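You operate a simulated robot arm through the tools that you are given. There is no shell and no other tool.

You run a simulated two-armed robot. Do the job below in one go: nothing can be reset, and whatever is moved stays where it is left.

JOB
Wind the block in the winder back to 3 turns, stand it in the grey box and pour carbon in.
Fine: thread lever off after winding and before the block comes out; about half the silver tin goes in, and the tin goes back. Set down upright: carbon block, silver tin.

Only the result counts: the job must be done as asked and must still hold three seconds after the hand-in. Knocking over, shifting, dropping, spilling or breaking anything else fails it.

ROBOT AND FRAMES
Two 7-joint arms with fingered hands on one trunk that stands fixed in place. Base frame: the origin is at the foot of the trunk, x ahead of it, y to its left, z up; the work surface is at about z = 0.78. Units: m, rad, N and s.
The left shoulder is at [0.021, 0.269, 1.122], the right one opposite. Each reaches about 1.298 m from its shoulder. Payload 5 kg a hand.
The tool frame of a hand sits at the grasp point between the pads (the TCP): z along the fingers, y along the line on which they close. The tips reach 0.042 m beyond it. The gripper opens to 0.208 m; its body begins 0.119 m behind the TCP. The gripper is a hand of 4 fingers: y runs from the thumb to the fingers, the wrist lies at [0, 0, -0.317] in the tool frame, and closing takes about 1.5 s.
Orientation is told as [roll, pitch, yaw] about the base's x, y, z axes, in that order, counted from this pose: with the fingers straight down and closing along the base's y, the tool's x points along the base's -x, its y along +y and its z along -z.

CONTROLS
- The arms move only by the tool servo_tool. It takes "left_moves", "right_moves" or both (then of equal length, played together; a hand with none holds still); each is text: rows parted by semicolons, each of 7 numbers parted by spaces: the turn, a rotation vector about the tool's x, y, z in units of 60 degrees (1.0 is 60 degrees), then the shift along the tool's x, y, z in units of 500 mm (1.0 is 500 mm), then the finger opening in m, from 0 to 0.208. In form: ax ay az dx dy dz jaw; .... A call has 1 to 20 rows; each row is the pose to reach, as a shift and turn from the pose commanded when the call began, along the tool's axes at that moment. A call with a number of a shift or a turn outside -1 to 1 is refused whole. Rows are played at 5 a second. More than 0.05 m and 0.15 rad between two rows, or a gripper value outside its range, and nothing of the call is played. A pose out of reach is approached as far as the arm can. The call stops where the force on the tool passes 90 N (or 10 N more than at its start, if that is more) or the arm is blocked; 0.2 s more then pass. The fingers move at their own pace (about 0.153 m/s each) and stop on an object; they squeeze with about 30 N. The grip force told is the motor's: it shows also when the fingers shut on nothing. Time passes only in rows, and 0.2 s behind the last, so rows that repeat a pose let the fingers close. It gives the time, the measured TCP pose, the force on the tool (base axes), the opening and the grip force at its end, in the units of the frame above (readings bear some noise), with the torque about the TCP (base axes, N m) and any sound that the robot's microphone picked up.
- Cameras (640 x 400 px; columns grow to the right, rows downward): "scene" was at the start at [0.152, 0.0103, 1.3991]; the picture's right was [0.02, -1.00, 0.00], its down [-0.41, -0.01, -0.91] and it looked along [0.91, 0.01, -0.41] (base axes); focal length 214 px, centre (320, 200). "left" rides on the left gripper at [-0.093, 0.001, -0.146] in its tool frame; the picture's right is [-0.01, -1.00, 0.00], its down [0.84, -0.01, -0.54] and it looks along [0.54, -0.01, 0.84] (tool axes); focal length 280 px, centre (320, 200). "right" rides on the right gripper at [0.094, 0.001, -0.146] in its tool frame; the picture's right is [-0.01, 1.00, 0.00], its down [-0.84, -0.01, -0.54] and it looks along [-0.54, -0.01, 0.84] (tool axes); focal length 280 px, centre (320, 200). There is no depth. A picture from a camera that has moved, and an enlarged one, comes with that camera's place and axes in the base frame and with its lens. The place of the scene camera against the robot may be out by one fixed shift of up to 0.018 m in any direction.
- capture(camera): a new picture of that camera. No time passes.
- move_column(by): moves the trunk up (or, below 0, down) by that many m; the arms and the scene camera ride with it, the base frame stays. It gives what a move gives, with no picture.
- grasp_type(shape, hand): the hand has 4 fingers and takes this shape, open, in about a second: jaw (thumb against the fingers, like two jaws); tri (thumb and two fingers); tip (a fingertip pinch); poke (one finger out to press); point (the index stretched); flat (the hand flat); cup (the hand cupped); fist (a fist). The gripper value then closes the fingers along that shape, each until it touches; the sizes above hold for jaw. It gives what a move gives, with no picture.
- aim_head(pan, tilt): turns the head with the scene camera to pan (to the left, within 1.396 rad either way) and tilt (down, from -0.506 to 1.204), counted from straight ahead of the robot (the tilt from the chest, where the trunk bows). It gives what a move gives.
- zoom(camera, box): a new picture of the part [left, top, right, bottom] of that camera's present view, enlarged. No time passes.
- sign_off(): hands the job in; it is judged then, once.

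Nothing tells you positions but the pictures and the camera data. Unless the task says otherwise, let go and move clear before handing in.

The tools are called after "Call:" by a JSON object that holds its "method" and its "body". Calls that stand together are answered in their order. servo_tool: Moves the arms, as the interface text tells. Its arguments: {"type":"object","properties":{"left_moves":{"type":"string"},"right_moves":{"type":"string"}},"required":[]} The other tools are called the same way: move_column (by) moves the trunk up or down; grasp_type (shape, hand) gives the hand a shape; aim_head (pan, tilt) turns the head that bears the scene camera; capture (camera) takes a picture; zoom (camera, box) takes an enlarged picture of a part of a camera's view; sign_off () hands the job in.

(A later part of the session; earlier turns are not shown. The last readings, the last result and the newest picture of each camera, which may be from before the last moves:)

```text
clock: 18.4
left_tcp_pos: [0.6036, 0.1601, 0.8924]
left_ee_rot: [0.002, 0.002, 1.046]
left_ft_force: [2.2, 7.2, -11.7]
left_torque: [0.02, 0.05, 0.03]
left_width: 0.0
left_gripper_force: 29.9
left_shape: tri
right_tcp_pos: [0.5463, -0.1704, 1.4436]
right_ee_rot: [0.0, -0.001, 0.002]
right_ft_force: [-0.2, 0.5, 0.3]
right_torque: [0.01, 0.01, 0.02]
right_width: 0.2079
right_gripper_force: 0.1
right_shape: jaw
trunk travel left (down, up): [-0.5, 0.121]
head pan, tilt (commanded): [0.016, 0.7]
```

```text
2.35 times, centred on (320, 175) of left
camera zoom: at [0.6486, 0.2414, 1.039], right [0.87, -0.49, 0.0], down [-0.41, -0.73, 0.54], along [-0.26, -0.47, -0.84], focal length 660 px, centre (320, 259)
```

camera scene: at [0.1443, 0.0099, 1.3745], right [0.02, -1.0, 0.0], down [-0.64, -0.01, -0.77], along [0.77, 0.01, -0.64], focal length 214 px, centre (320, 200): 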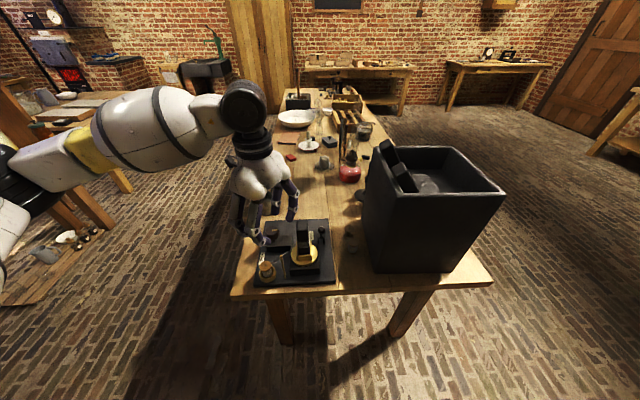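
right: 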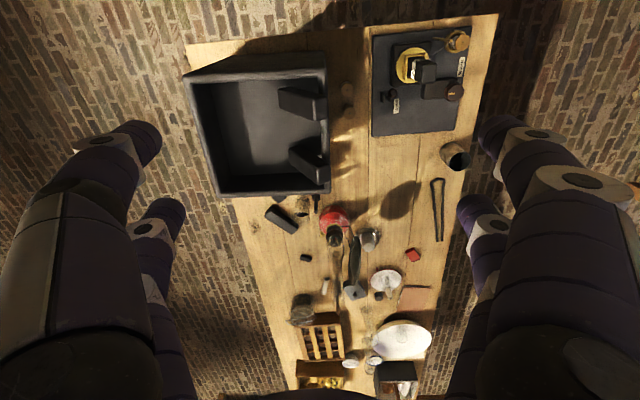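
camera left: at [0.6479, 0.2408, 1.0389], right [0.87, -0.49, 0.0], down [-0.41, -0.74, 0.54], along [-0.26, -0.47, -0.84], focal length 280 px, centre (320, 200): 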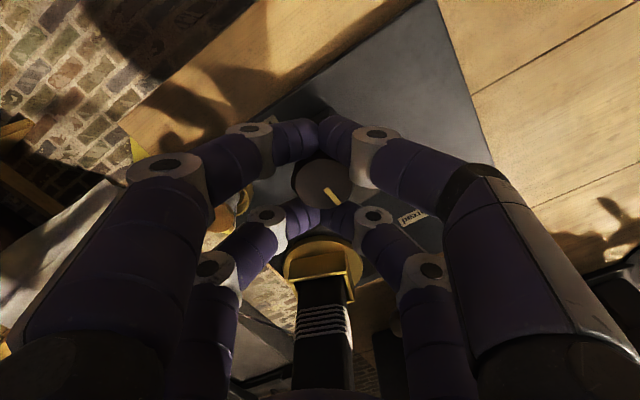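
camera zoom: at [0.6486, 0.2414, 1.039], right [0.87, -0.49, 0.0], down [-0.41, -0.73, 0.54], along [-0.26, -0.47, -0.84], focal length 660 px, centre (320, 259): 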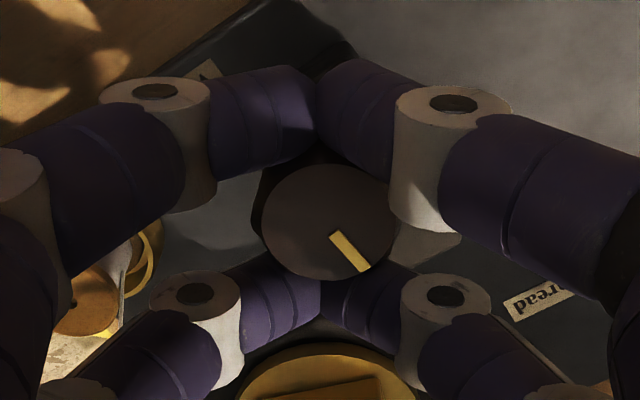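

The knob is caged between the two finger pairs and centred. I try a small 25° clockwise turn to see how the knob and the turntable respond.

Call:
{"method": "servo_tool", "body": {"left_moves": "0 0 0.08 0 0 0 0.0; 0 0 0.16 0 0 0 0.0; 0 0 0.24 0 0 0 0.0; 0 0 0.32 0 0 0 0.0; 0 0 0.42 0 0 0 0.0; 0 0 0.42 0 0 0 0.0"}}

Call:
{"method": "capture", "body": {"camera": "left"}}

Call:
{"method": "zoom", "body": {"camera": "scene", "box": [230, 200, 350, 290]}}

```text
clock: 19.8
left_tcp_pos: [0.6029, 0.1602, 0.8925]
left_ee_rot: [0.001, -0.002, 0.607]
left_ft_force: [-3.6, 13.4, -2.7]
left_torque: [0.27, 0.26, 0.01]
left_width: 0.0001
left_gripper_force: 29.8
left_shape: tri
right_tcp_pos: [0.5435, -0.171, 1.4436]
right_ee_rot: [0.001, -0.001, -0.001]
right_ft_force: [-0.2, 0.5, -0.2]
right_torque: [0.01, -0.04, 0.01]
right_width: 0.2077
right_gripper_force: 0.0
right_shape: jaw
trunk travel left (down, up): [-0.5, 0.121]
head pan, tilt (commanded): [0.016, 0.7]
```

```text
taken
camera left: at [0.6795, 0.2146, 1.0389], right [0.58, -0.81, 0.0], down [-0.69, -0.49, 0.54], along [-0.44, -0.31, -0.84], focal length 280 px, centre (320, 200)
```

left: 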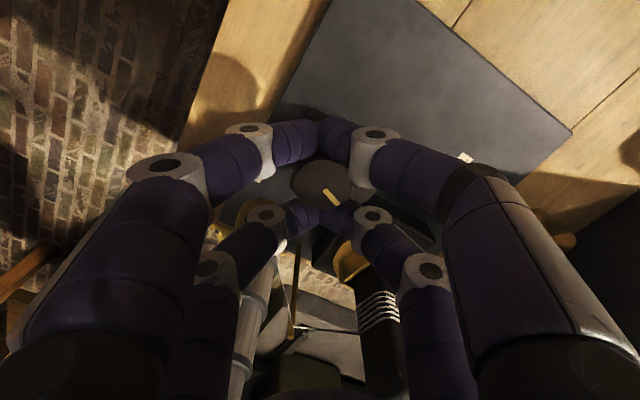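

```text
4.44 times, centred on (290, 245) of scene
camera zoom: at [0.1446, 0.0109, 1.3744], right [0.02, -1.0, 0.0], down [-0.64, -0.01, -0.76], along [0.76, 0.01, -0.64], focal length 953 px, centre (453, 0)
```

zoom: 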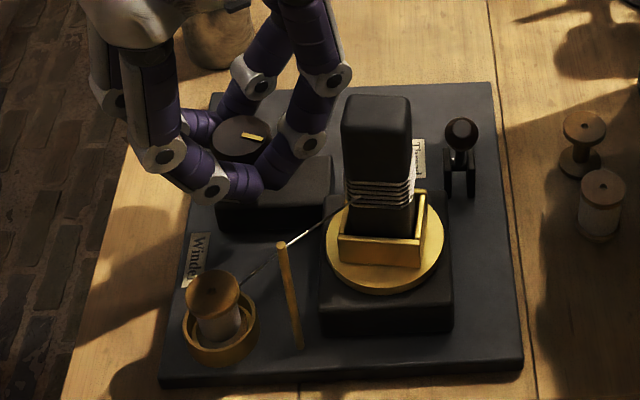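

The knob followed the hand and the turntable turned with it. I look closely at the windings to see which way this goes.

Call:
{"method": "zoom", "body": {"camera": "scene", "box": [295, 220, 325, 255]}}

Call:
{"method": "zoom", "body": {"camera": "left", "box": [280, 240, 420, 380]}}

```text
11.43 times, centred on (310, 238) of scene
camera zoom: at [0.1446, 0.0109, 1.3744], right [0.02, -1.0, 0.0], down [-0.64, -0.01, -0.76], along [0.76, 0.01, -0.64], focal length 2451 px, centre (434, -229)
```

zoom: 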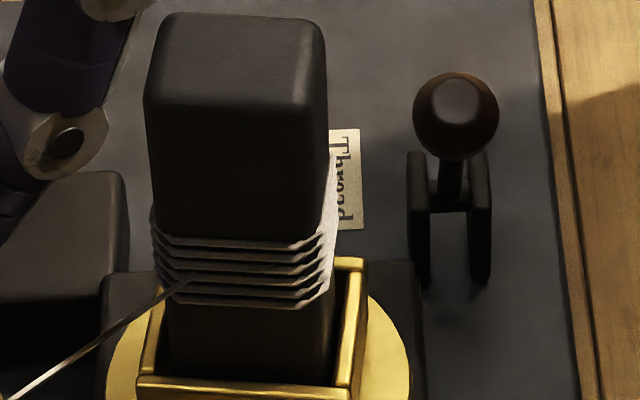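

```text
2.86 times, centred on (350, 310) of left
camera zoom: at [0.6795, 0.2146, 1.0389], right [0.58, -0.81, 0.0], down [-0.69, -0.49, 0.54], along [-0.44, -0.31, -0.84], focal length 801 px, centre (234, -114)
```

zoom: 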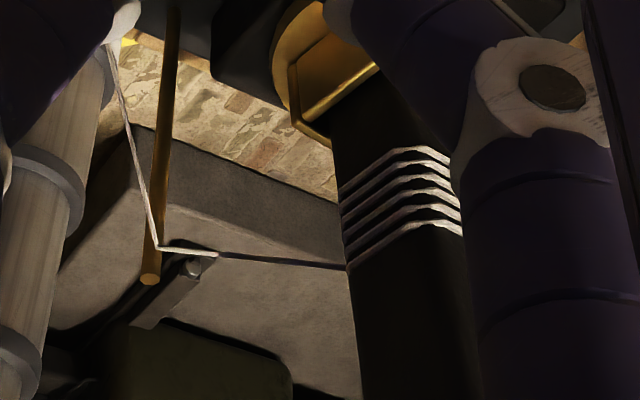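

Call:
{"method": "zoom", "body": {"camera": "scene", "box": [300, 236, 314, 250]}}

Call:
{"method": "zoom", "body": {"camera": "left", "box": [350, 280, 390, 320]}}

```text
16.00 times, centred on (307, 243) of scene
camera zoom: at [0.1446, 0.0109, 1.3744], right [0.02, -1.0, 0.0], down [-0.64, -0.01, -0.76], along [0.76, 0.01, -0.64], focal length 3432 px, centre (528, -488)
```

zoom: 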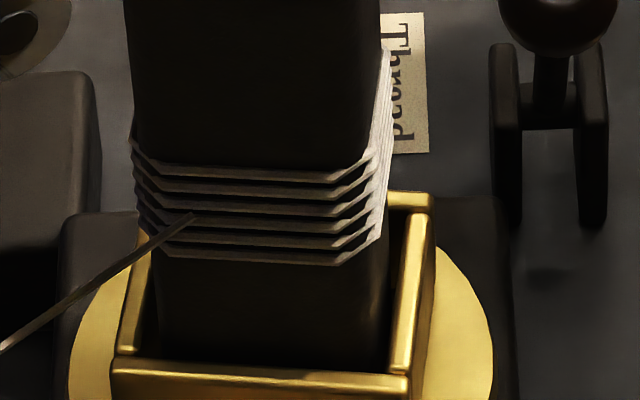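

```text
10.00 times, centred on (370, 300) of left
camera zoom: at [0.6795, 0.2146, 1.0389], right [0.58, -0.81, 0.0], down [-0.69, -0.49, 0.54], along [-0.44, -0.31, -0.84], focal length 2804 px, centre (-180, -800)
```

zoom: 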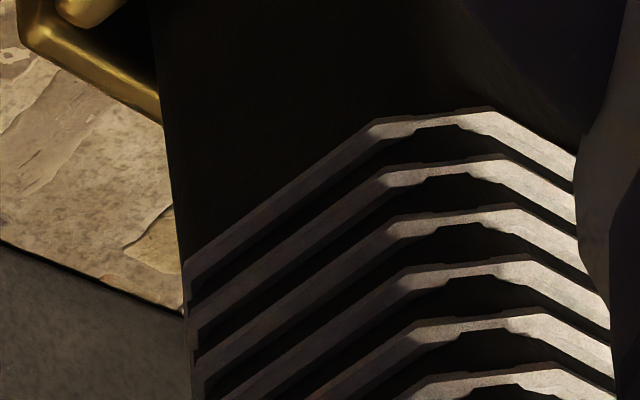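

Still six turns, with the turntable rotating the same way as the knob. I continue clockwise to yaw ~20° (safe from the block) and look again.

Call:
{"method": "servo_tool", "body": {"left_moves": "0 0 0.08 0 0 0 0.0; 0 0 0.16 0 0 0 0.0; 0 0 0.24 0 0 0 0.0; 0 0 0.24 0 0 0 0.0"}}

Call:
{"method": "zoom", "body": {"camera": "scene", "box": [250, 200, 340, 280]}}

Call:
{"method": "zoom", "body": {"camera": "scene", "box": [298, 232, 318, 252]}}

Call:
{"method": "capture", "body": {"camera": "left"}}

```text
clock: 20.8
left_tcp_pos: [0.6045, 0.1601, 0.8915]
left_ee_rot: [0.0, -0.001, 0.355]
left_ft_force: [1.3, 16.2, -2.7]
left_torque: [0.4, 0.16, 0.04]
left_width: 0.0
left_gripper_force: 29.9
left_shape: tri
right_tcp_pos: [0.5445, -0.1713, 1.445]
right_ee_rot: [0.0, -0.001, 0.0]
right_ft_force: [0.3, 0.7, -0.6]
right_torque: [0.01, -0.01, 0.02]
right_width: 0.208
right_gripper_force: 0.1
right_shape: jaw
trunk travel left (down, up): [-0.5, 0.121]
head pan, tilt (commanded): [0.016, 0.7]
```

```text
5.00 times, centred on (295, 240) of scene
camera zoom: at [0.1448, 0.011, 1.3744], right [0.02, -1.0, 0.0], down [-0.64, -0.01, -0.76], along [0.76, 0.01, -0.64], focal length 1072 px, centre (445, 0)
```

zoom: 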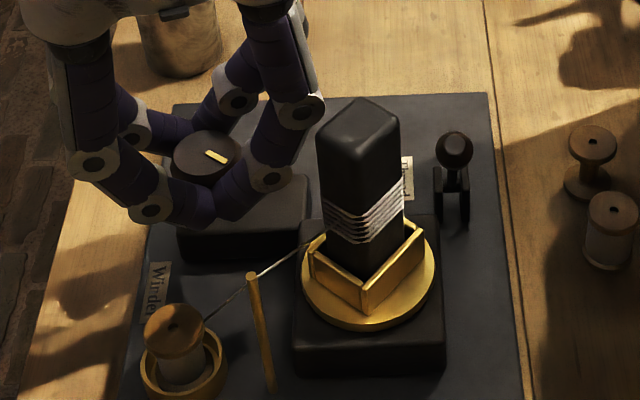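

```text
16.00 times, centred on (308, 242) of scene
camera zoom: at [0.1448, 0.011, 1.3744], right [0.02, -1.0, 0.0], down [-0.64, -0.01, -0.76], along [0.76, 0.01, -0.64], focal length 3432 px, centre (512, -472)
```

zoom: 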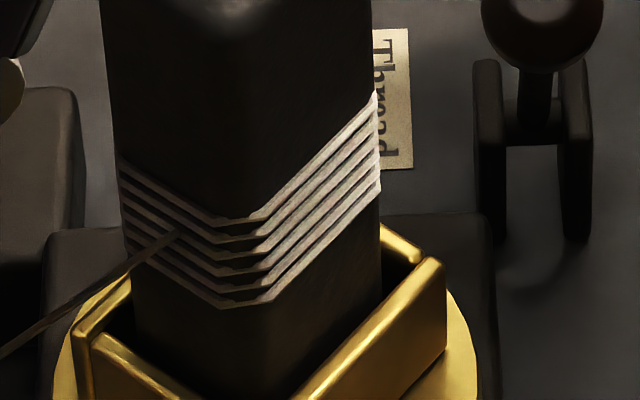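

```text
taken
camera left: at [0.6911, 0.1942, 1.0389], right [0.36, -0.93, 0.0], down [-0.79, -0.3, 0.54], along [-0.5, -0.2, -0.84], focal length 280 px, centre (320, 200)
```

left: 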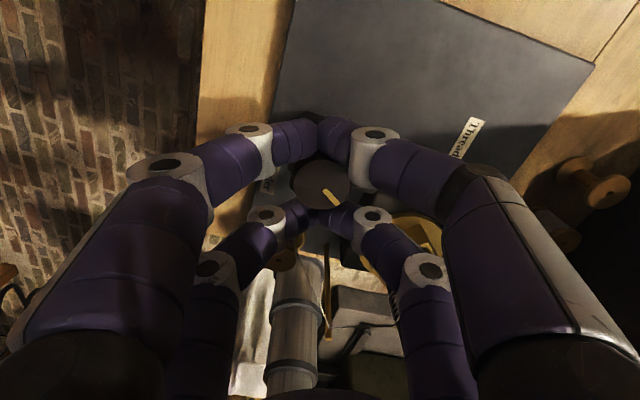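

The turntable turns about 3.5° per knob degree (roughly 140° so far); the count is still six, so I continue clockwise: release, raise, rotate the hand back, and regrip.

Call:
{"method": "servo_tool", "body": {"left_moves": "0 0 0 0 0 0 0.03; 0 0 0 0 0 0 0.06; 0 0 0 0 0 0 0.07; 0 0 0 0 0 -0.04 0.07; 0 0 0 0 0 -0.08 0.07; 0 0 -0.12 0 0 -0.08 0.07; 0 0 -0.24 0 0 -0.08 0.07; 0 0 -0.36 0 0 -0.08 0.07; 0 0 -0.48 0 0 -0.08 0.07; 0 0 -0.6 0 0 -0.08 0.07; 0 0 -0.72 0 0 -0.08 0.07; 0 0 -0.84 0 0 -0.08 0.07; 0 0 -0.95 0 0 -0.08 0.07; 0 0 -0.95 0 0 -0.04 0.07; 0 0 -0.95 0 0 0 0.07; 0 0 -0.95 0 0 0 0.03; 0 0 -0.95 0 0 0 0.0; 0 0 -0.95 0 0 0 0.0; 0 0 -0.95 0 0 0 0.0; 0 0 -0.95 0 0 0 0.0"}}

Call:
{"method": "zoom", "body": {"camera": "scene", "box": [250, 200, 340, 280]}}

Call:
{"method": "capture", "body": {"camera": "left"}}

```text
clock: 25.0
left_tcp_pos: [0.6044, 0.1584, 0.8929]
left_ee_rot: [0.002, 0.001, 1.351]
left_ft_force: [-5.0, 8.5, -9.0]
left_torque: [0.05, 0.16, 0.03]
left_width: 0.0013
left_gripper_force: 30.5
left_shape: tri
right_tcp_pos: [0.5454, -0.1709, 1.4446]
right_ee_rot: [0.0, 0.0, 0.001]
right_ft_force: [-0.6, -0.5, -0.1]
right_torque: [-0.02, -0.02, 0.0]
right_width: 0.2078
right_gripper_force: 0.0
right_shape: jaw
trunk travel left (down, up): [-0.5, 0.121]
head pan, tilt (commanded): [0.016, 0.7]
```

```text
5.00 times, centred on (295, 240) of scene
camera zoom: at [0.1447, 0.0107, 1.3743], right [0.02, -1.0, 0.0], down [-0.64, -0.01, -0.76], along [0.76, 0.01, -0.64], focal length 1072 px, centre (445, 0)
```

zoom: 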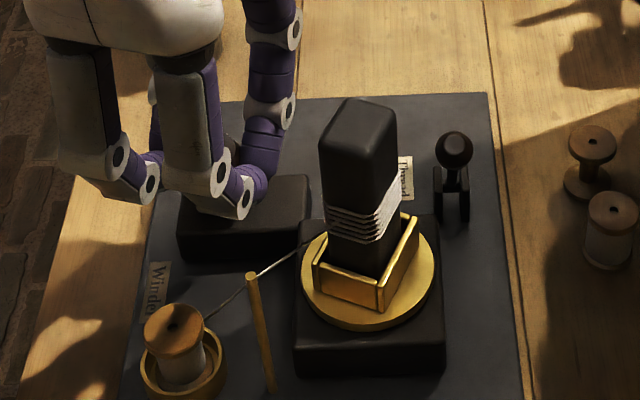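

```text
taken
camera left: at [0.6236, 0.2499, 1.0397], right [0.98, -0.2, 0.0], down [-0.17, -0.83, 0.54], along [-0.11, -0.53, -0.84], focal length 280 px, centre (320, 200)
```

left: 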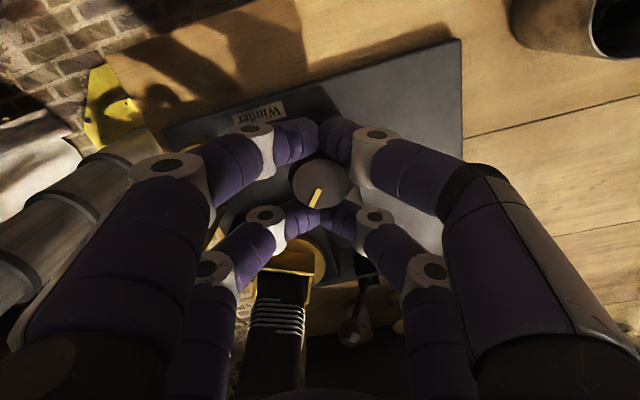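

The regrip is done with only a small shift of the knob. I now turn it another 57° clockwise and check the count.

Call:
{"method": "servo_tool", "body": {"left_moves": "0 0 0.12 0 0 0 0.0; 0 0 0.24 0 0 0 0.0; 0 0 0.36 0 0 0 0.0; 0 0 0.48 0 0 0 0.0; 0 0 0.6 0 0 0 0.0; 0 0 0.72 0 0 0 0.0; 0 0 0.84 0 0 0 0.0; 0 0 0.95 0 0 0 0.0; 0 0 0.95 0 0 0 0.0"}}

Call:
{"method": "zoom", "body": {"camera": "scene", "box": [250, 200, 340, 280]}}

Call:
{"method": "zoom", "body": {"camera": "scene", "box": [298, 232, 318, 252]}}

Call:
{"method": "zoom", "body": {"camera": "left", "box": [270, 150, 370, 220]}}

```text
clock: 27.0
left_tcp_pos: [0.6046, 0.1588, 0.8931]
left_ee_rot: [0.0, 0.0, 0.355]
left_ft_force: [2.7, 6.1, -1.5]
left_torque: [0.18, 0.08, 0.01]
left_width: 0.0011
left_gripper_force: 29.3
left_shape: tri
right_tcp_pos: [0.5446, -0.1707, 1.4451]
right_ee_rot: [0.0, 0.0, 0.001]
right_ft_force: [-0.3, -0.7, 0.9]
right_torque: [-0.01, 0.0, 0.01]
right_width: 0.2078
right_gripper_force: 0.1
right_shape: jaw
trunk travel left (down, up): [-0.5, 0.121]
head pan, tilt (commanded): [0.016, 0.7]
```

```text
5.00 times, centred on (295, 240) of scene
camera zoom: at [0.1447, 0.0105, 1.3744], right [0.02, -1.0, 0.0], down [-0.64, -0.01, -0.76], along [0.76, 0.01, -0.64], focal length 1072 px, centre (445, 0)
```

zoom: 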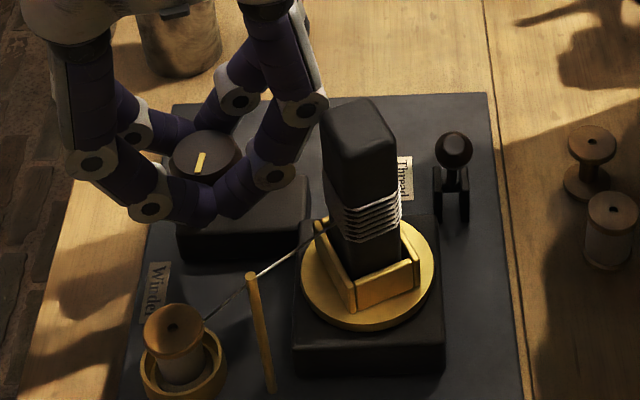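

```text
16.00 times, centred on (308, 242) of scene
camera zoom: at [0.1447, 0.0105, 1.3744], right [0.02, -1.0, 0.0], down [-0.64, -0.01, -0.76], along [0.76, 0.01, -0.64], focal length 3432 px, centre (512, -472)
```

zoom: 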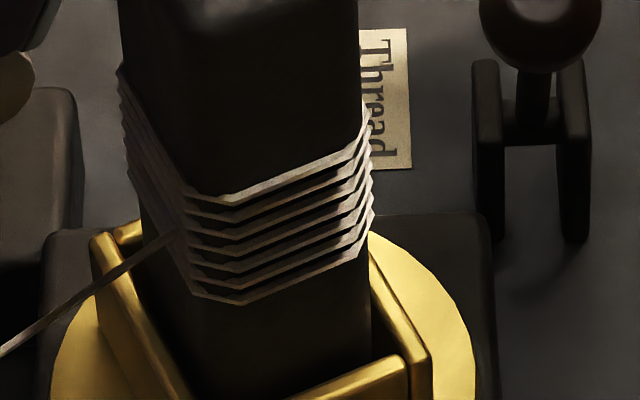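

```text
5.71 times, centred on (320, 185) of left
camera zoom: at [0.6913, 0.1933, 1.0395], right [0.36, -0.93, 0.0], down [-0.79, -0.3, 0.54], along [-0.5, -0.19, -0.84], focal length 1602 px, centre (320, 286)
```

zoom: 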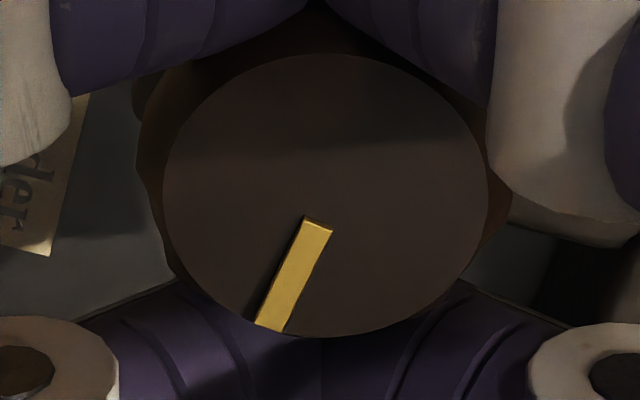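

Call:
{"method": "zoom", "body": {"camera": "scene", "box": [301, 236, 311, 246]}}

Call:
{"method": "zoom", "body": {"camera": "left", "box": [340, 220, 420, 380]}}

```text
16.00 times, centred on (306, 241) of scene
camera zoom: at [0.1447, 0.0105, 1.3744], right [0.02, -1.0, 0.0], down [-0.64, -0.01, -0.76], along [0.76, 0.01, -0.64], focal length 3432 px, centre (544, -456)
```

zoom: 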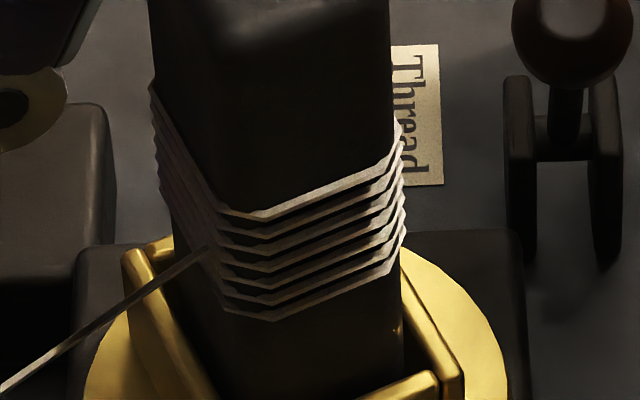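

```text
2.50 times, centred on (380, 300) of left
camera zoom: at [0.6913, 0.1933, 1.0395], right [0.36, -0.93, 0.0], down [-0.79, -0.3, 0.54], along [-0.5, -0.19, -0.84], focal length 701 px, centre (170, -50)
```

zoom: 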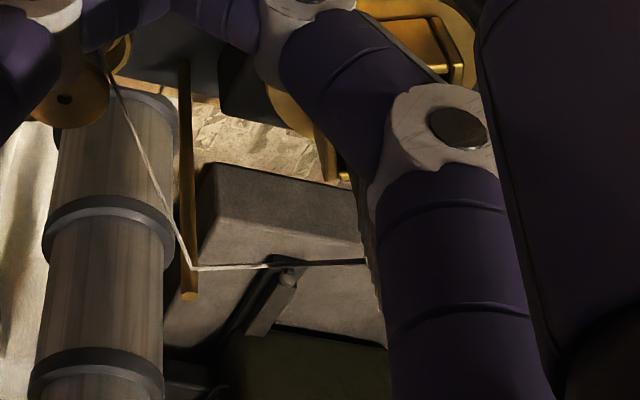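

Clockwise has wound one turn on (now 7), so unwinding is counter-clockwise, with about 90° of knob per turn; the target is about −368° from here. I turn counter-clockwise 57° now.

Call:
{"method": "servo_tool", "body": {"left_moves": "0 0 -0.12 0 0 0 0.0; 0 0 -0.24 0 0 0 0.0; 0 0 -0.36 0 0 0 0.0; 0 0 -0.48 0 0 0 0.0; 0 0 -0.6 0 0 0 0.0; 0 0 -0.72 0 0 0 0.0; 0 0 -0.84 0 0 0 0.0; 0 0 -0.95 0 0 0 0.0; 0 0 -0.95 0 0 0 0.0"}}

Call:
{"method": "zoom", "body": {"camera": "scene", "box": [250, 200, 340, 280]}}

Call:
{"method": "zoom", "body": {"camera": "left", "box": [270, 150, 370, 220]}}

```text
clock: 29.0
left_tcp_pos: [0.6034, 0.1583, 0.8923]
left_ee_rot: [0.0, 0.001, 1.35]
left_ft_force: [-0.4, -2.7, -1.3]
left_torque: [-0.2, 0.07, 0.0]
left_width: 0.0009
left_gripper_force: 30.2
left_shape: tri
right_tcp_pos: [0.5459, -0.1709, 1.4436]
right_ee_rot: [0.001, -0.001, 0.001]
right_ft_force: [-0.5, 1.0, 0.0]
right_torque: [0.03, -0.01, 0.02]
right_width: 0.2078
right_gripper_force: 0.0
right_shape: jaw
trunk travel left (down, up): [-0.5, 0.121]
head pan, tilt (commanded): [0.016, 0.7]
```

```text
5.00 times, centred on (295, 240) of scene
camera zoom: at [0.1446, 0.01, 1.3744], right [0.02, -1.0, 0.0], down [-0.64, -0.01, -0.76], along [0.76, 0.01, -0.64], focal length 1072 px, centre (445, 0)
```

zoom: 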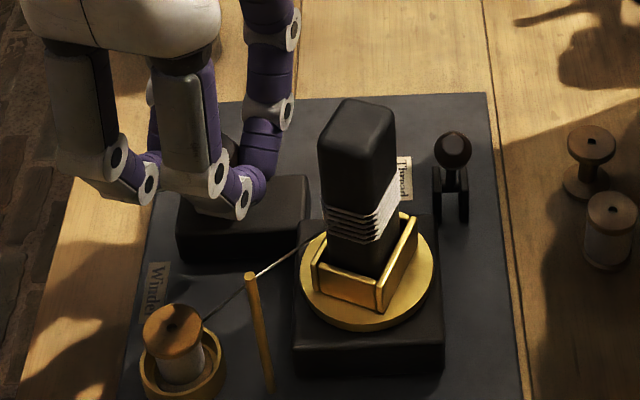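

```text
5.71 times, centred on (320, 185) of left
camera zoom: at [0.623, 0.2504, 1.0394], right [0.98, -0.2, 0.0], down [-0.17, -0.82, 0.54], along [-0.11, -0.53, -0.84], focal length 1602 px, centre (320, 286)
```

zoom: 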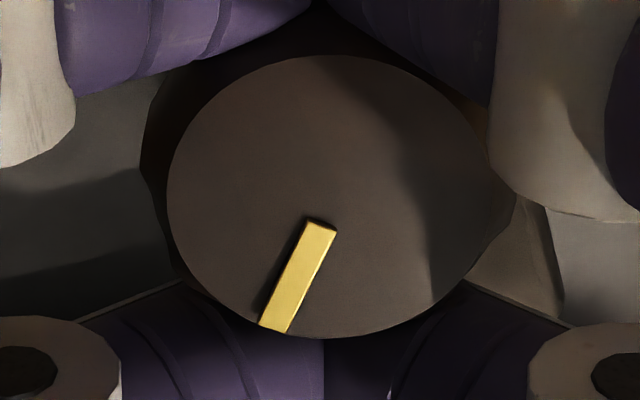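

Consistent: 57° of knob gives about 235° of block. I now do regrip-and-swing cycles: open, rotate the hand back clockwise 57°, close, and turn counter-clockwise 57°.

Call:
{"method": "servo_tool", "body": {"left_moves": "0 0 0 0 0 0 0.07; 0 0 0 0 0 0 0.07; 0 0 0.136 0 0 0 0.07; 0 0 0.272 0 0 0 0.07; 0 0 0.407 0 0 0 0.07; 0 0 0.543 0 0 0 0.07; 0 0 0.679 0 0 0 0.07; 0 0 0.814 0 0 0 0.07; 0 0 0.95 0 0 0 0.07; 0 0 0.95 0 0 0 0.0; 0 0 0.95 0 0 0 0.0; 0 0 0.95 0 0 0 0.0; 0 0 0.95 0 0 0 0.0; 0 0 0.814 0 0 0 0.0; 0 0 0.679 0 0 0 0.0; 0 0 0.543 0 0 0 0.0; 0 0 0.407 0 0 0 0.0; 0 0 0.272 0 0 0 0.0; 0 0 0.136 0 0 0 0.0; 0 0 0 0 0 0 0.0"}}

Call:
{"method": "zoom", "body": {"camera": "scene", "box": [250, 200, 340, 280]}}

Call:
{"method": "zoom", "body": {"camera": "left", "box": [270, 150, 370, 220]}}

```text
clock: 33.2
left_tcp_pos: [0.603, 0.1598, 0.8917]
left_ee_rot: [0.0, 0.0, 1.353]
left_ft_force: [-1.8, -4.7, -9.7]
left_torque: [-0.29, 0.12, -0.01]
left_width: 0.0007
left_gripper_force: 30.1
left_shape: tri
right_tcp_pos: [0.5458, -0.1718, 1.4455]
right_ee_rot: [-0.001, -0.001, 0.001]
right_ft_force: [0.4, 0.1, -0.8]
right_torque: [0.01, 0.01, 0.01]
right_width: 0.208
right_gripper_force: 0.1
right_shape: jaw
trunk travel left (down, up): [-0.5, 0.121]
head pan, tilt (commanded): [0.016, 0.7]
```

```text
5.00 times, centred on (295, 240) of scene
camera zoom: at [0.1449, 0.01, 1.3744], right [0.02, -1.0, 0.0], down [-0.64, -0.01, -0.76], along [0.76, 0.01, -0.64], focal length 1072 px, centre (445, 0)
```

zoom: 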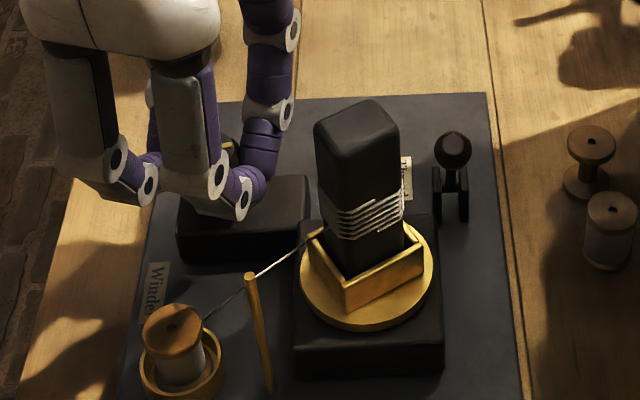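

```text
5.71 times, centred on (320, 185) of left
camera zoom: at [0.6222, 0.2507, 1.0388], right [0.98, -0.2, 0.0], down [-0.17, -0.82, 0.54], along [-0.11, -0.53, -0.84], focal length 1602 px, centre (320, 286)
```

zoom: 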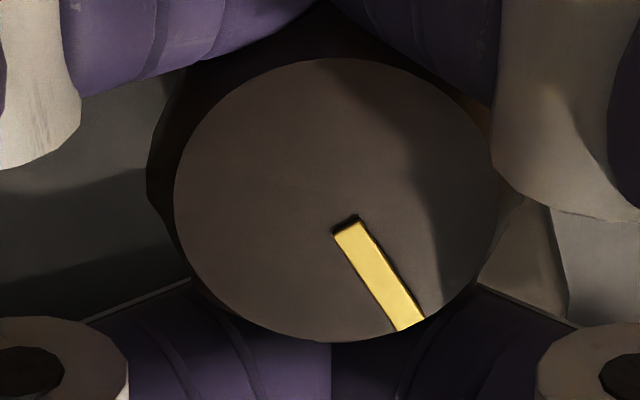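

The mark reads θ≈−17°; remaining is about 259° counter-clockwise. Repeating the cycle.

Call:
{"method": "servo_tool", "body": {"left_moves": "0 0 0 0 0 0 0.07; 0 0 0 0 0 0 0.07; 0 0 0.136 0 0 0 0.07; 0 0 0.272 0 0 0 0.07; 0 0 0.407 0 0 0 0.07; 0 0 0.543 0 0 0 0.07; 0 0 0.679 0 0 0 0.07; 0 0 0.814 0 0 0 0.07; 0 0 0.95 0 0 0 0.07; 0 0 0.95 0 0 0 0.0; 0 0 0.95 0 0 0 0.0; 0 0 0.95 0 0 0 0.0; 0 0 0.95 0 0 0 0.0; 0 0 0.814 0 0 0 0.0; 0 0 0.679 0 0 0 0.0; 0 0 0.543 0 0 0 0.0; 0 0 0.407 0 0 0 0.0; 0 0 0.272 0 0 0 0.0; 0 0 0.136 0 0 0 0.0; 0 0 0 0 0 0 0.0"}}

Call:
{"method": "zoom", "body": {"camera": "scene", "box": [250, 200, 340, 280]}}

Call:
{"method": "zoom", "body": {"camera": "left", "box": [270, 150, 370, 220]}}

Call:
{"method": "zoom", "body": {"camera": "scene", "box": [298, 232, 318, 252]}}

```text
clock: 37.4
left_tcp_pos: [0.604, 0.1583, 0.8917]
left_ee_rot: [0.002, -0.002, 1.352]
left_ft_force: [-4.2, -1.7, -15.5]
left_torque: [-0.19, 0.17, 0.03]
left_width: 0.0004
left_gripper_force: 30.1
left_shape: tri
right_tcp_pos: [0.5451, -0.1706, 1.4442]
right_ee_rot: [-0.002, 0.0, 0.0]
right_ft_force: [0.1, 0.1, -0.6]
right_torque: [0.02, -0.01, -0.03]
right_width: 0.2079
right_gripper_force: 0.1
right_shape: jaw
trunk travel left (down, up): [-0.5, 0.121]
head pan, tilt (commanded): [0.016, 0.7]
```

```text
5.00 times, centred on (295, 240) of scene
camera zoom: at [0.145, 0.0102, 1.3743], right [0.02, -1.0, 0.0], down [-0.64, -0.01, -0.76], along [0.76, 0.01, -0.64], focal length 1072 px, centre (445, 0)
```

zoom: 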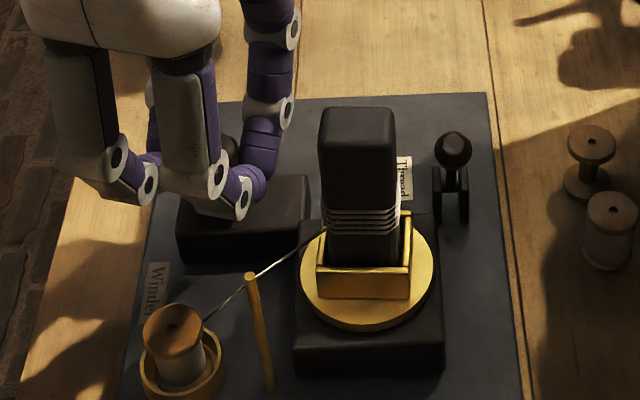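

```text
5.71 times, centred on (320, 185) of left
camera zoom: at [0.6231, 0.2505, 1.0392], right [0.98, -0.2, 0.0], down [-0.17, -0.82, 0.54], along [-0.11, -0.53, -0.84], focal length 1602 px, centre (320, 286)
```

zoom: 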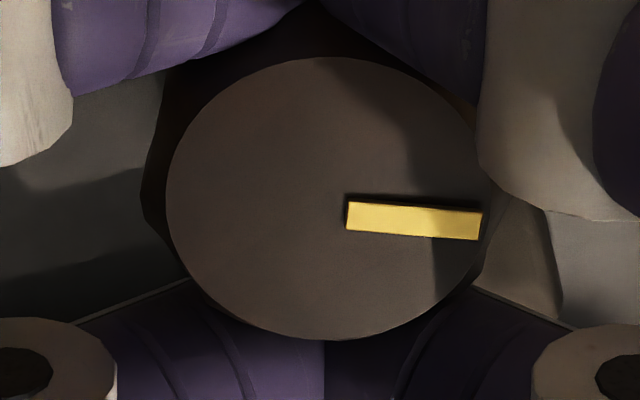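

```text
16.00 times, centred on (308, 242) of scene
camera zoom: at [0.145, 0.0102, 1.3743], right [0.02, -1.0, 0.0], down [-0.64, -0.01, -0.76], along [0.76, 0.01, -0.64], focal length 3432 px, centre (512, -472)
```

zoom: 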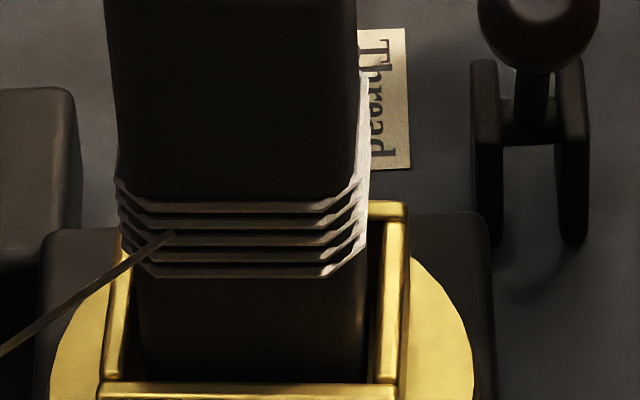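

Five turns now (about 5.25). Mark θ≈−73°; remaining ≈203°. Continuing.

Call:
{"method": "servo_tool", "body": {"left_moves": "0 0 0 0 0 0 0.07; 0 0 0 0 0 0 0.07; 0 0 0.136 0 0 0 0.07; 0 0 0.272 0 0 0 0.07; 0 0 0.407 0 0 0 0.07; 0 0 0.543 0 0 0 0.07; 0 0 0.679 0 0 0 0.07; 0 0 0.814 0 0 0 0.07; 0 0 0.95 0 0 0 0.07; 0 0 0.95 0 0 0 0.0; 0 0 0.95 0 0 0 0.0; 0 0 0.95 0 0 0 0.0; 0 0 0.95 0 0 0 0.0; 0 0 0.814 0 0 0 0.0; 0 0 0.679 0 0 0 0.0; 0 0 0.543 0 0 0 0.0; 0 0 0.407 0 0 0 0.0; 0 0 0.272 0 0 0 0.0; 0 0 0.136 0 0 0 0.0; 0 0 0 0 0 0 0.0"}}

Call:
{"method": "zoom", "body": {"camera": "scene", "box": [250, 200, 340, 280]}}

Call:
{"method": "zoom", "body": {"camera": "left", "box": [270, 150, 370, 220]}}

```text
clock: 41.6
left_tcp_pos: [0.6031, 0.159, 0.8923]
left_ee_rot: [0.0, 0.001, 1.354]
left_ft_force: [-8.7, -4.1, -11.2]
left_torque: [-0.24, 0.31, 0.0]
left_width: 0.0006
left_gripper_force: 29.8
left_shape: tri
right_tcp_pos: [0.545, -0.1714, 1.4447]
right_ee_rot: [0.001, 0.0, 0.0]
right_ft_force: [0.4, -1.1, -0.7]
right_torque: [-0.02, 0.04, 0.01]
right_width: 0.2078
right_gripper_force: 0.0
right_shape: jaw
trunk travel left (down, up): [-0.5, 0.121]
head pan, tilt (commanded): [0.016, 0.7]
```

```text
5.00 times, centred on (295, 240) of scene
camera zoom: at [0.1446, 0.0101, 1.3744], right [0.02, -1.0, 0.0], down [-0.64, -0.01, -0.76], along [0.76, 0.01, -0.64], focal length 1072 px, centre (445, 0)
```

zoom: 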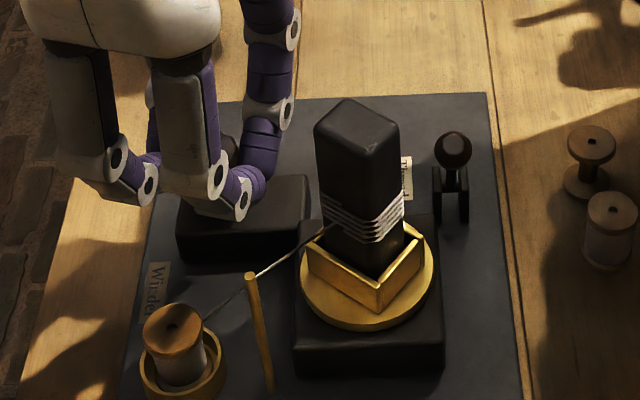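

```text
5.71 times, centred on (320, 185) of left
camera zoom: at [0.6232, 0.2507, 1.0386], right [0.98, -0.2, 0.0], down [-0.17, -0.82, 0.54], along [-0.11, -0.53, -0.84], focal length 1602 px, centre (320, 286)
```

zoom: 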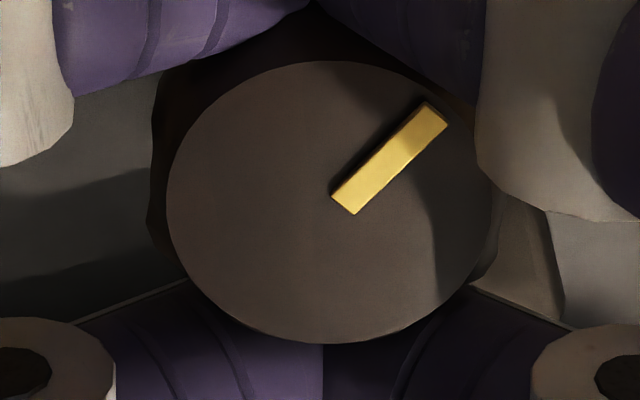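

Mark θ≈−126°; remaining ≈150°. Another cycle.

Call:
{"method": "servo_tool", "body": {"left_moves": "0 0 0 0 0 0 0.07; 0 0 0 0 0 0 0.07; 0 0 0.136 0 0 0 0.07; 0 0 0.272 0 0 0 0.07; 0 0 0.407 0 0 0 0.07; 0 0 0.543 0 0 0 0.07; 0 0 0.679 0 0 0 0.07; 0 0 0.814 0 0 0 0.07; 0 0 0.95 0 0 0 0.07; 0 0 0.95 0 0 0 0.0; 0 0 0.95 0 0 0 0.0; 0 0 0.95 0 0 0 0.0; 0 0 0.95 0 0 0 0.0; 0 0 0.814 0 0 0 0.0; 0 0 0.679 0 0 0 0.0; 0 0 0.543 0 0 0 0.0; 0 0 0.407 0 0 0 0.0; 0 0 0.272 0 0 0 0.0; 0 0 0.136 0 0 0 0.0; 0 0 0 0 0 0 0.0"}}

Call:
{"method": "zoom", "body": {"camera": "scene", "box": [250, 200, 340, 280]}}

Call:
{"method": "zoom", "body": {"camera": "left", "box": [270, 150, 370, 220]}}

Call:
{"method": "zoom", "body": {"camera": "scene", "box": [298, 232, 318, 252]}}

```text
clock: 45.8
left_tcp_pos: [0.6032, 0.1589, 0.8923]
left_ee_rot: [-0.001, 0.0, 1.354]
left_ft_force: [0.4, 1.8, -5.7]
left_torque: [-0.02, 0.0, -0.03]
left_width: 0.0
left_gripper_force: 30.2
left_shape: tri
right_tcp_pos: [0.5455, -0.17, 1.445]
right_ee_rot: [0.0, 0.0, -0.002]
right_ft_force: [0.3, 0.5, -0.1]
right_torque: [-0.04, -0.01, -0.01]
right_width: 0.2078
right_gripper_force: 0.1
right_shape: jaw
trunk travel left (down, up): [-0.5, 0.121]
head pan, tilt (commanded): [0.016, 0.7]
```

```text
5.00 times, centred on (295, 240) of scene
camera zoom: at [0.1448, 0.0103, 1.3744], right [0.02, -1.0, 0.0], down [-0.64, -0.01, -0.76], along [0.76, 0.01, -0.64], focal length 1072 px, centre (445, 0)
```

zoom: 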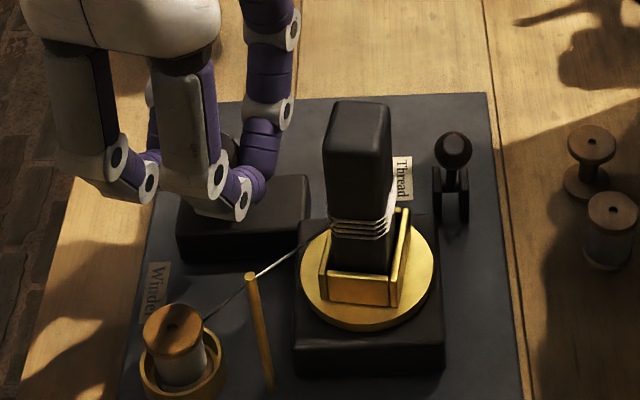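

```text
5.71 times, centred on (320, 185) of left
camera zoom: at [0.6226, 0.2508, 1.0395], right [0.98, -0.2, 0.0], down [-0.17, -0.82, 0.54], along [-0.11, -0.53, -0.84], focal length 1602 px, centre (320, 286)
```

zoom: 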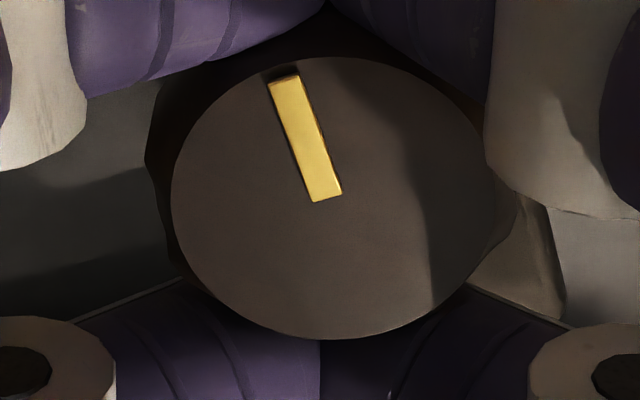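

```text
16.00 times, centred on (308, 242) of scene
camera zoom: at [0.1448, 0.0103, 1.3744], right [0.02, -1.0, 0.0], down [-0.64, -0.01, -0.76], along [0.76, 0.01, -0.64], focal length 3432 px, centre (512, -472)
```

zoom: 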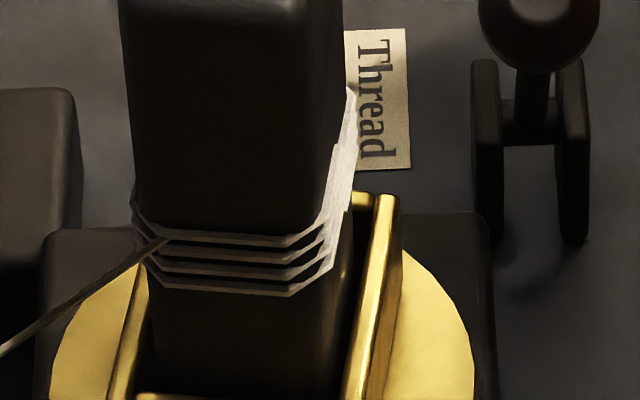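

Four turns now (≈3.98). About 88° of knob remain; I do one more full swing and then a final partial one.

Call:
{"method": "servo_tool", "body": {"left_moves": "0 0 0 0 0 0 0.07; 0 0 0 0 0 0 0.07; 0 0 0.136 0 0 0 0.07; 0 0 0.272 0 0 0 0.07; 0 0 0.407 0 0 0 0.07; 0 0 0.543 0 0 0 0.07; 0 0 0.679 0 0 0 0.07; 0 0 0.814 0 0 0 0.07; 0 0 0.95 0 0 0 0.07; 0 0 0.95 0 0 0 0.0; 0 0 0.95 0 0 0 0.0; 0 0 0.95 0 0 0 0.0; 0 0 0.95 0 0 0 0.0; 0 0 0.814 0 0 0 0.0; 0 0 0.679 0 0 0 0.0; 0 0 0.543 0 0 0 0.0; 0 0 0.407 0 0 0 0.0; 0 0 0.272 0 0 0 0.0; 0 0 0.136 0 0 0 0.0; 0 0 0 0 0 0 0.0"}}

Call:
{"method": "zoom", "body": {"camera": "scene", "box": [250, 200, 340, 280]}}

Call:
{"method": "zoom", "body": {"camera": "left", "box": [270, 150, 370, 220]}}

Call:
{"method": "zoom", "body": {"camera": "scene", "box": [298, 232, 318, 252]}}

```text
clock: 50.0
left_tcp_pos: [0.6031, 0.1586, 0.8918]
left_ee_rot: [-0.001, 0.001, 1.353]
left_ft_force: [-0.1, 2.0, 4.7]
left_torque: [-0.04, 0.06, -0.05]
left_width: 0.0009
left_gripper_force: 29.4
left_shape: tri
right_tcp_pos: [0.546, -0.1701, 1.4439]
right_ee_rot: [0.0, 0.0, 0.0]
right_ft_force: [-0.9, 0.2, 0.5]
right_torque: [0.0, 0.03, -0.01]
right_width: 0.2075
right_gripper_force: 0.1
right_shape: jaw
trunk travel left (down, up): [-0.5, 0.121]
head pan, tilt (commanded): [0.016, 0.7]
```

```text
5.00 times, centred on (295, 240) of scene
camera zoom: at [0.1444, 0.0102, 1.3744], right [0.02, -1.0, 0.0], down [-0.64, -0.01, -0.77], along [0.76, 0.01, -0.64], focal length 1072 px, centre (445, 0)
```

zoom: 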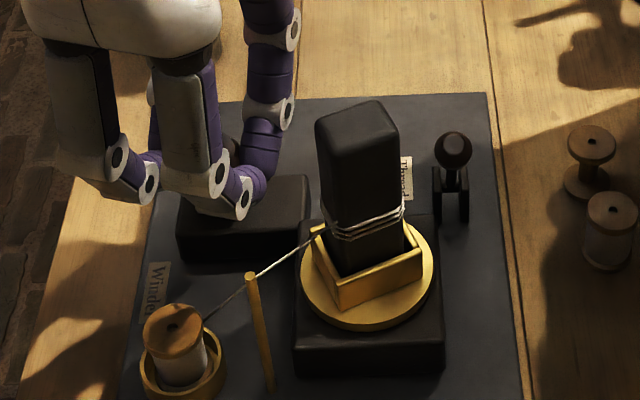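

```text
5.71 times, centred on (320, 185) of left
camera zoom: at [0.6227, 0.2504, 1.0395], right [0.98, -0.2, 0.0], down [-0.17, -0.82, 0.54], along [-0.11, -0.53, -0.84], focal length 1602 px, centre (320, 286)
```

zoom: 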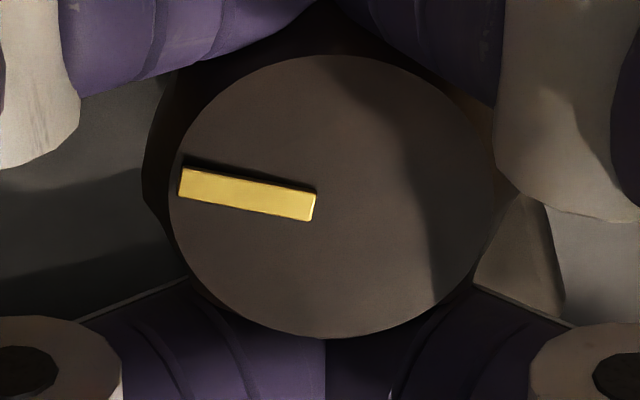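

```text
16.00 times, centred on (308, 242) of scene
camera zoom: at [0.1444, 0.0102, 1.3744], right [0.02, -1.0, 0.0], down [-0.64, -0.01, -0.77], along [0.76, 0.01, -0.64], focal length 3432 px, centre (512, -472)
```

zoom: 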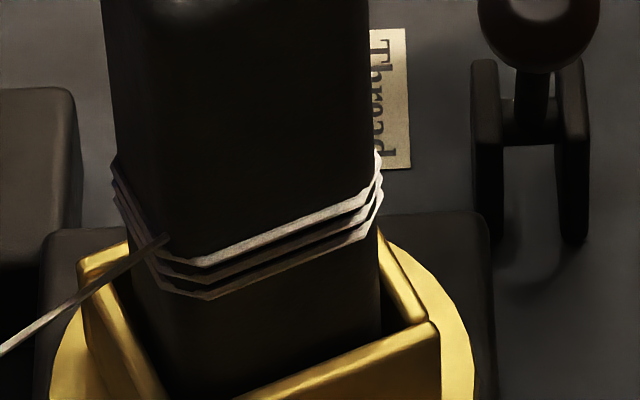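

Three rings show now, at roughly 3.3 turns; I want it at exactly 3.0 (another ~29° of knob). I regrip 33° back, look at the mark, then turn the needed remainder.

Call:
{"method": "servo_tool", "body": {"left_moves": "0 0 0 0 0 0 0.07; 0 0 0 0 0 0 0.07; 0 0 0.14 0 0 0 0.07; 0 0 0.28 0 0 0 0.07; 0 0 0.42 0 0 0 0.07; 0 0 0.55 0 0 0 0.07; 0 0 0.55 0 0 0 0.0; 0 0 0.55 0 0 0 0.0; 0 0 0.55 0 0 0 0.0; 0 0 0.55 0 0 0 0.0"}}

Call:
{"method": "zoom", "body": {"camera": "scene", "box": [250, 200, 340, 280]}}

Call:
{"method": "zoom", "body": {"camera": "left", "box": [270, 150, 370, 220]}}

```text
clock: 52.2
left_tcp_pos: [0.6036, 0.1602, 0.892]
left_ee_rot: [0.002, 0.002, 0.776]
left_ft_force: [1.9, 7.7, -7.8]
left_torque: [0.1, 0.09, 0.03]
left_width: 0.0013
left_gripper_force: 30.1
left_shape: tri
right_tcp_pos: [0.5449, -0.1711, 1.4452]
right_ee_rot: [0.001, 0.0, 0.0]
right_ft_force: [1.0, -0.7, 0.2]
right_torque: [0.01, -0.02, -0.02]
right_width: 0.2078
right_gripper_force: 0.2
right_shape: jaw
trunk travel left (down, up): [-0.5, 0.121]
head pan, tilt (commanded): [0.016, 0.7]
```

```text
5.00 times, centred on (295, 240) of scene
camera zoom: at [0.145, 0.0107, 1.3743], right [0.02, -1.0, 0.0], down [-0.64, -0.01, -0.76], along [0.76, 0.01, -0.64], focal length 1072 px, centre (445, 0)
```

zoom: 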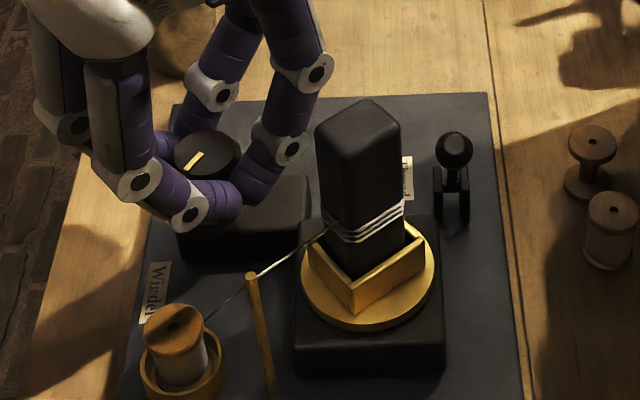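

```text
5.71 times, centred on (320, 185) of left
camera zoom: at [0.6694, 0.2261, 1.0386], right [0.71, -0.7, 0.0], down [-0.59, -0.6, 0.54], along [-0.38, -0.38, -0.84], focal length 1602 px, centre (320, 286)
```

zoom: 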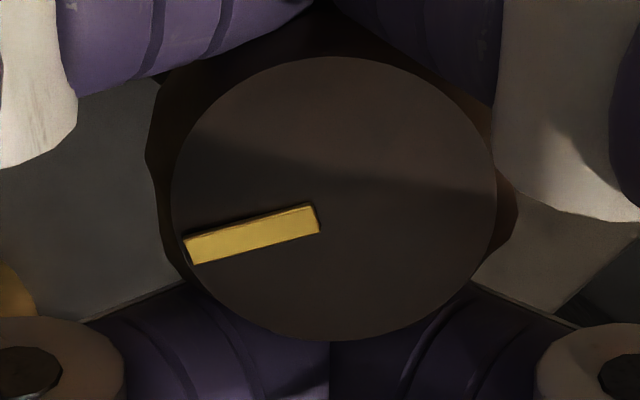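

I now turn 33° counter-clockwise.

Call:
{"method": "servo_tool", "body": {"left_moves": "0 0 -0.14 0 0 0 0.0; 0 0 -0.28 0 0 0 0.0; 0 0 -0.42 0 0 0 0.0; 0 0 -0.55 0 0 0 0.0; 0 0 -0.55 0 0 0 0.0"}}

Call:
{"method": "zoom", "body": {"camera": "scene", "box": [250, 200, 340, 280]}}

Call:
{"method": "zoom", "body": {"camera": "left", "box": [270, 150, 370, 220]}}

Call:
{"method": "zoom", "body": {"camera": "scene", "box": [295, 225, 325, 265]}}

```text
clock: 53.4
left_tcp_pos: [0.6031, 0.1587, 0.8916]
left_ee_rot: [0.002, 0.001, 1.352]
left_ft_force: [-4.0, -5.8, -8.0]
left_torque: [-0.3, 0.16, 0.0]
left_width: 0.001
left_gripper_force: 30.2
left_shape: tri
right_tcp_pos: [0.544, -0.1716, 1.4451]
right_ee_rot: [-0.001, -0.002, -0.001]
right_ft_force: [-0.6, 0.5, 0.2]
right_torque: [0.03, 0.03, -0.01]
right_width: 0.2079
right_gripper_force: 0.1
right_shape: jaw
trunk travel left (down, up): [-0.5, 0.121]
head pan, tilt (commanded): [0.016, 0.7]
```

```text
5.00 times, centred on (295, 240) of scene
camera zoom: at [0.1447, 0.0099, 1.3744], right [0.02, -1.0, 0.0], down [-0.64, -0.01, -0.76], along [0.76, 0.01, -0.64], focal length 1072 px, centre (445, 0)
```

zoom: 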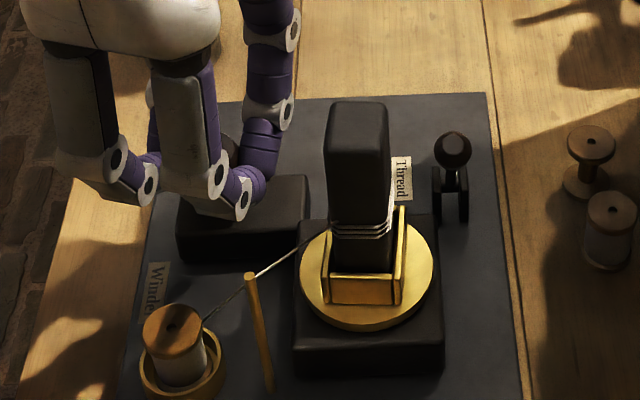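

```text
5.71 times, centred on (320, 185) of left
camera zoom: at [0.6226, 0.2506, 1.0385], right [0.98, -0.2, 0.0], down [-0.17, -0.82, 0.54], along [-0.11, -0.53, -0.84], focal length 1602 px, centre (320, 286)
```

zoom: 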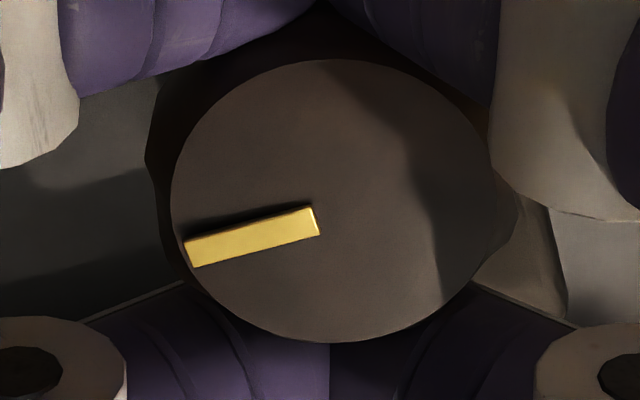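

```text
10.00 times, centred on (310, 245) of scene
camera zoom: at [0.1447, 0.0099, 1.3744], right [0.02, -1.0, 0.0], down [-0.64, -0.01, -0.76], along [0.76, 0.01, -0.64], focal length 2145 px, centre (420, -250)
```

zoom: 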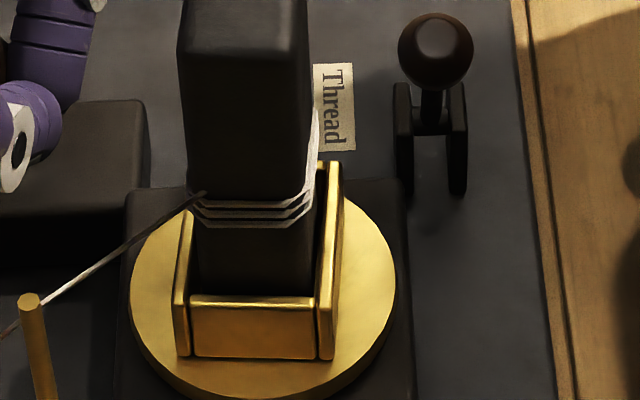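

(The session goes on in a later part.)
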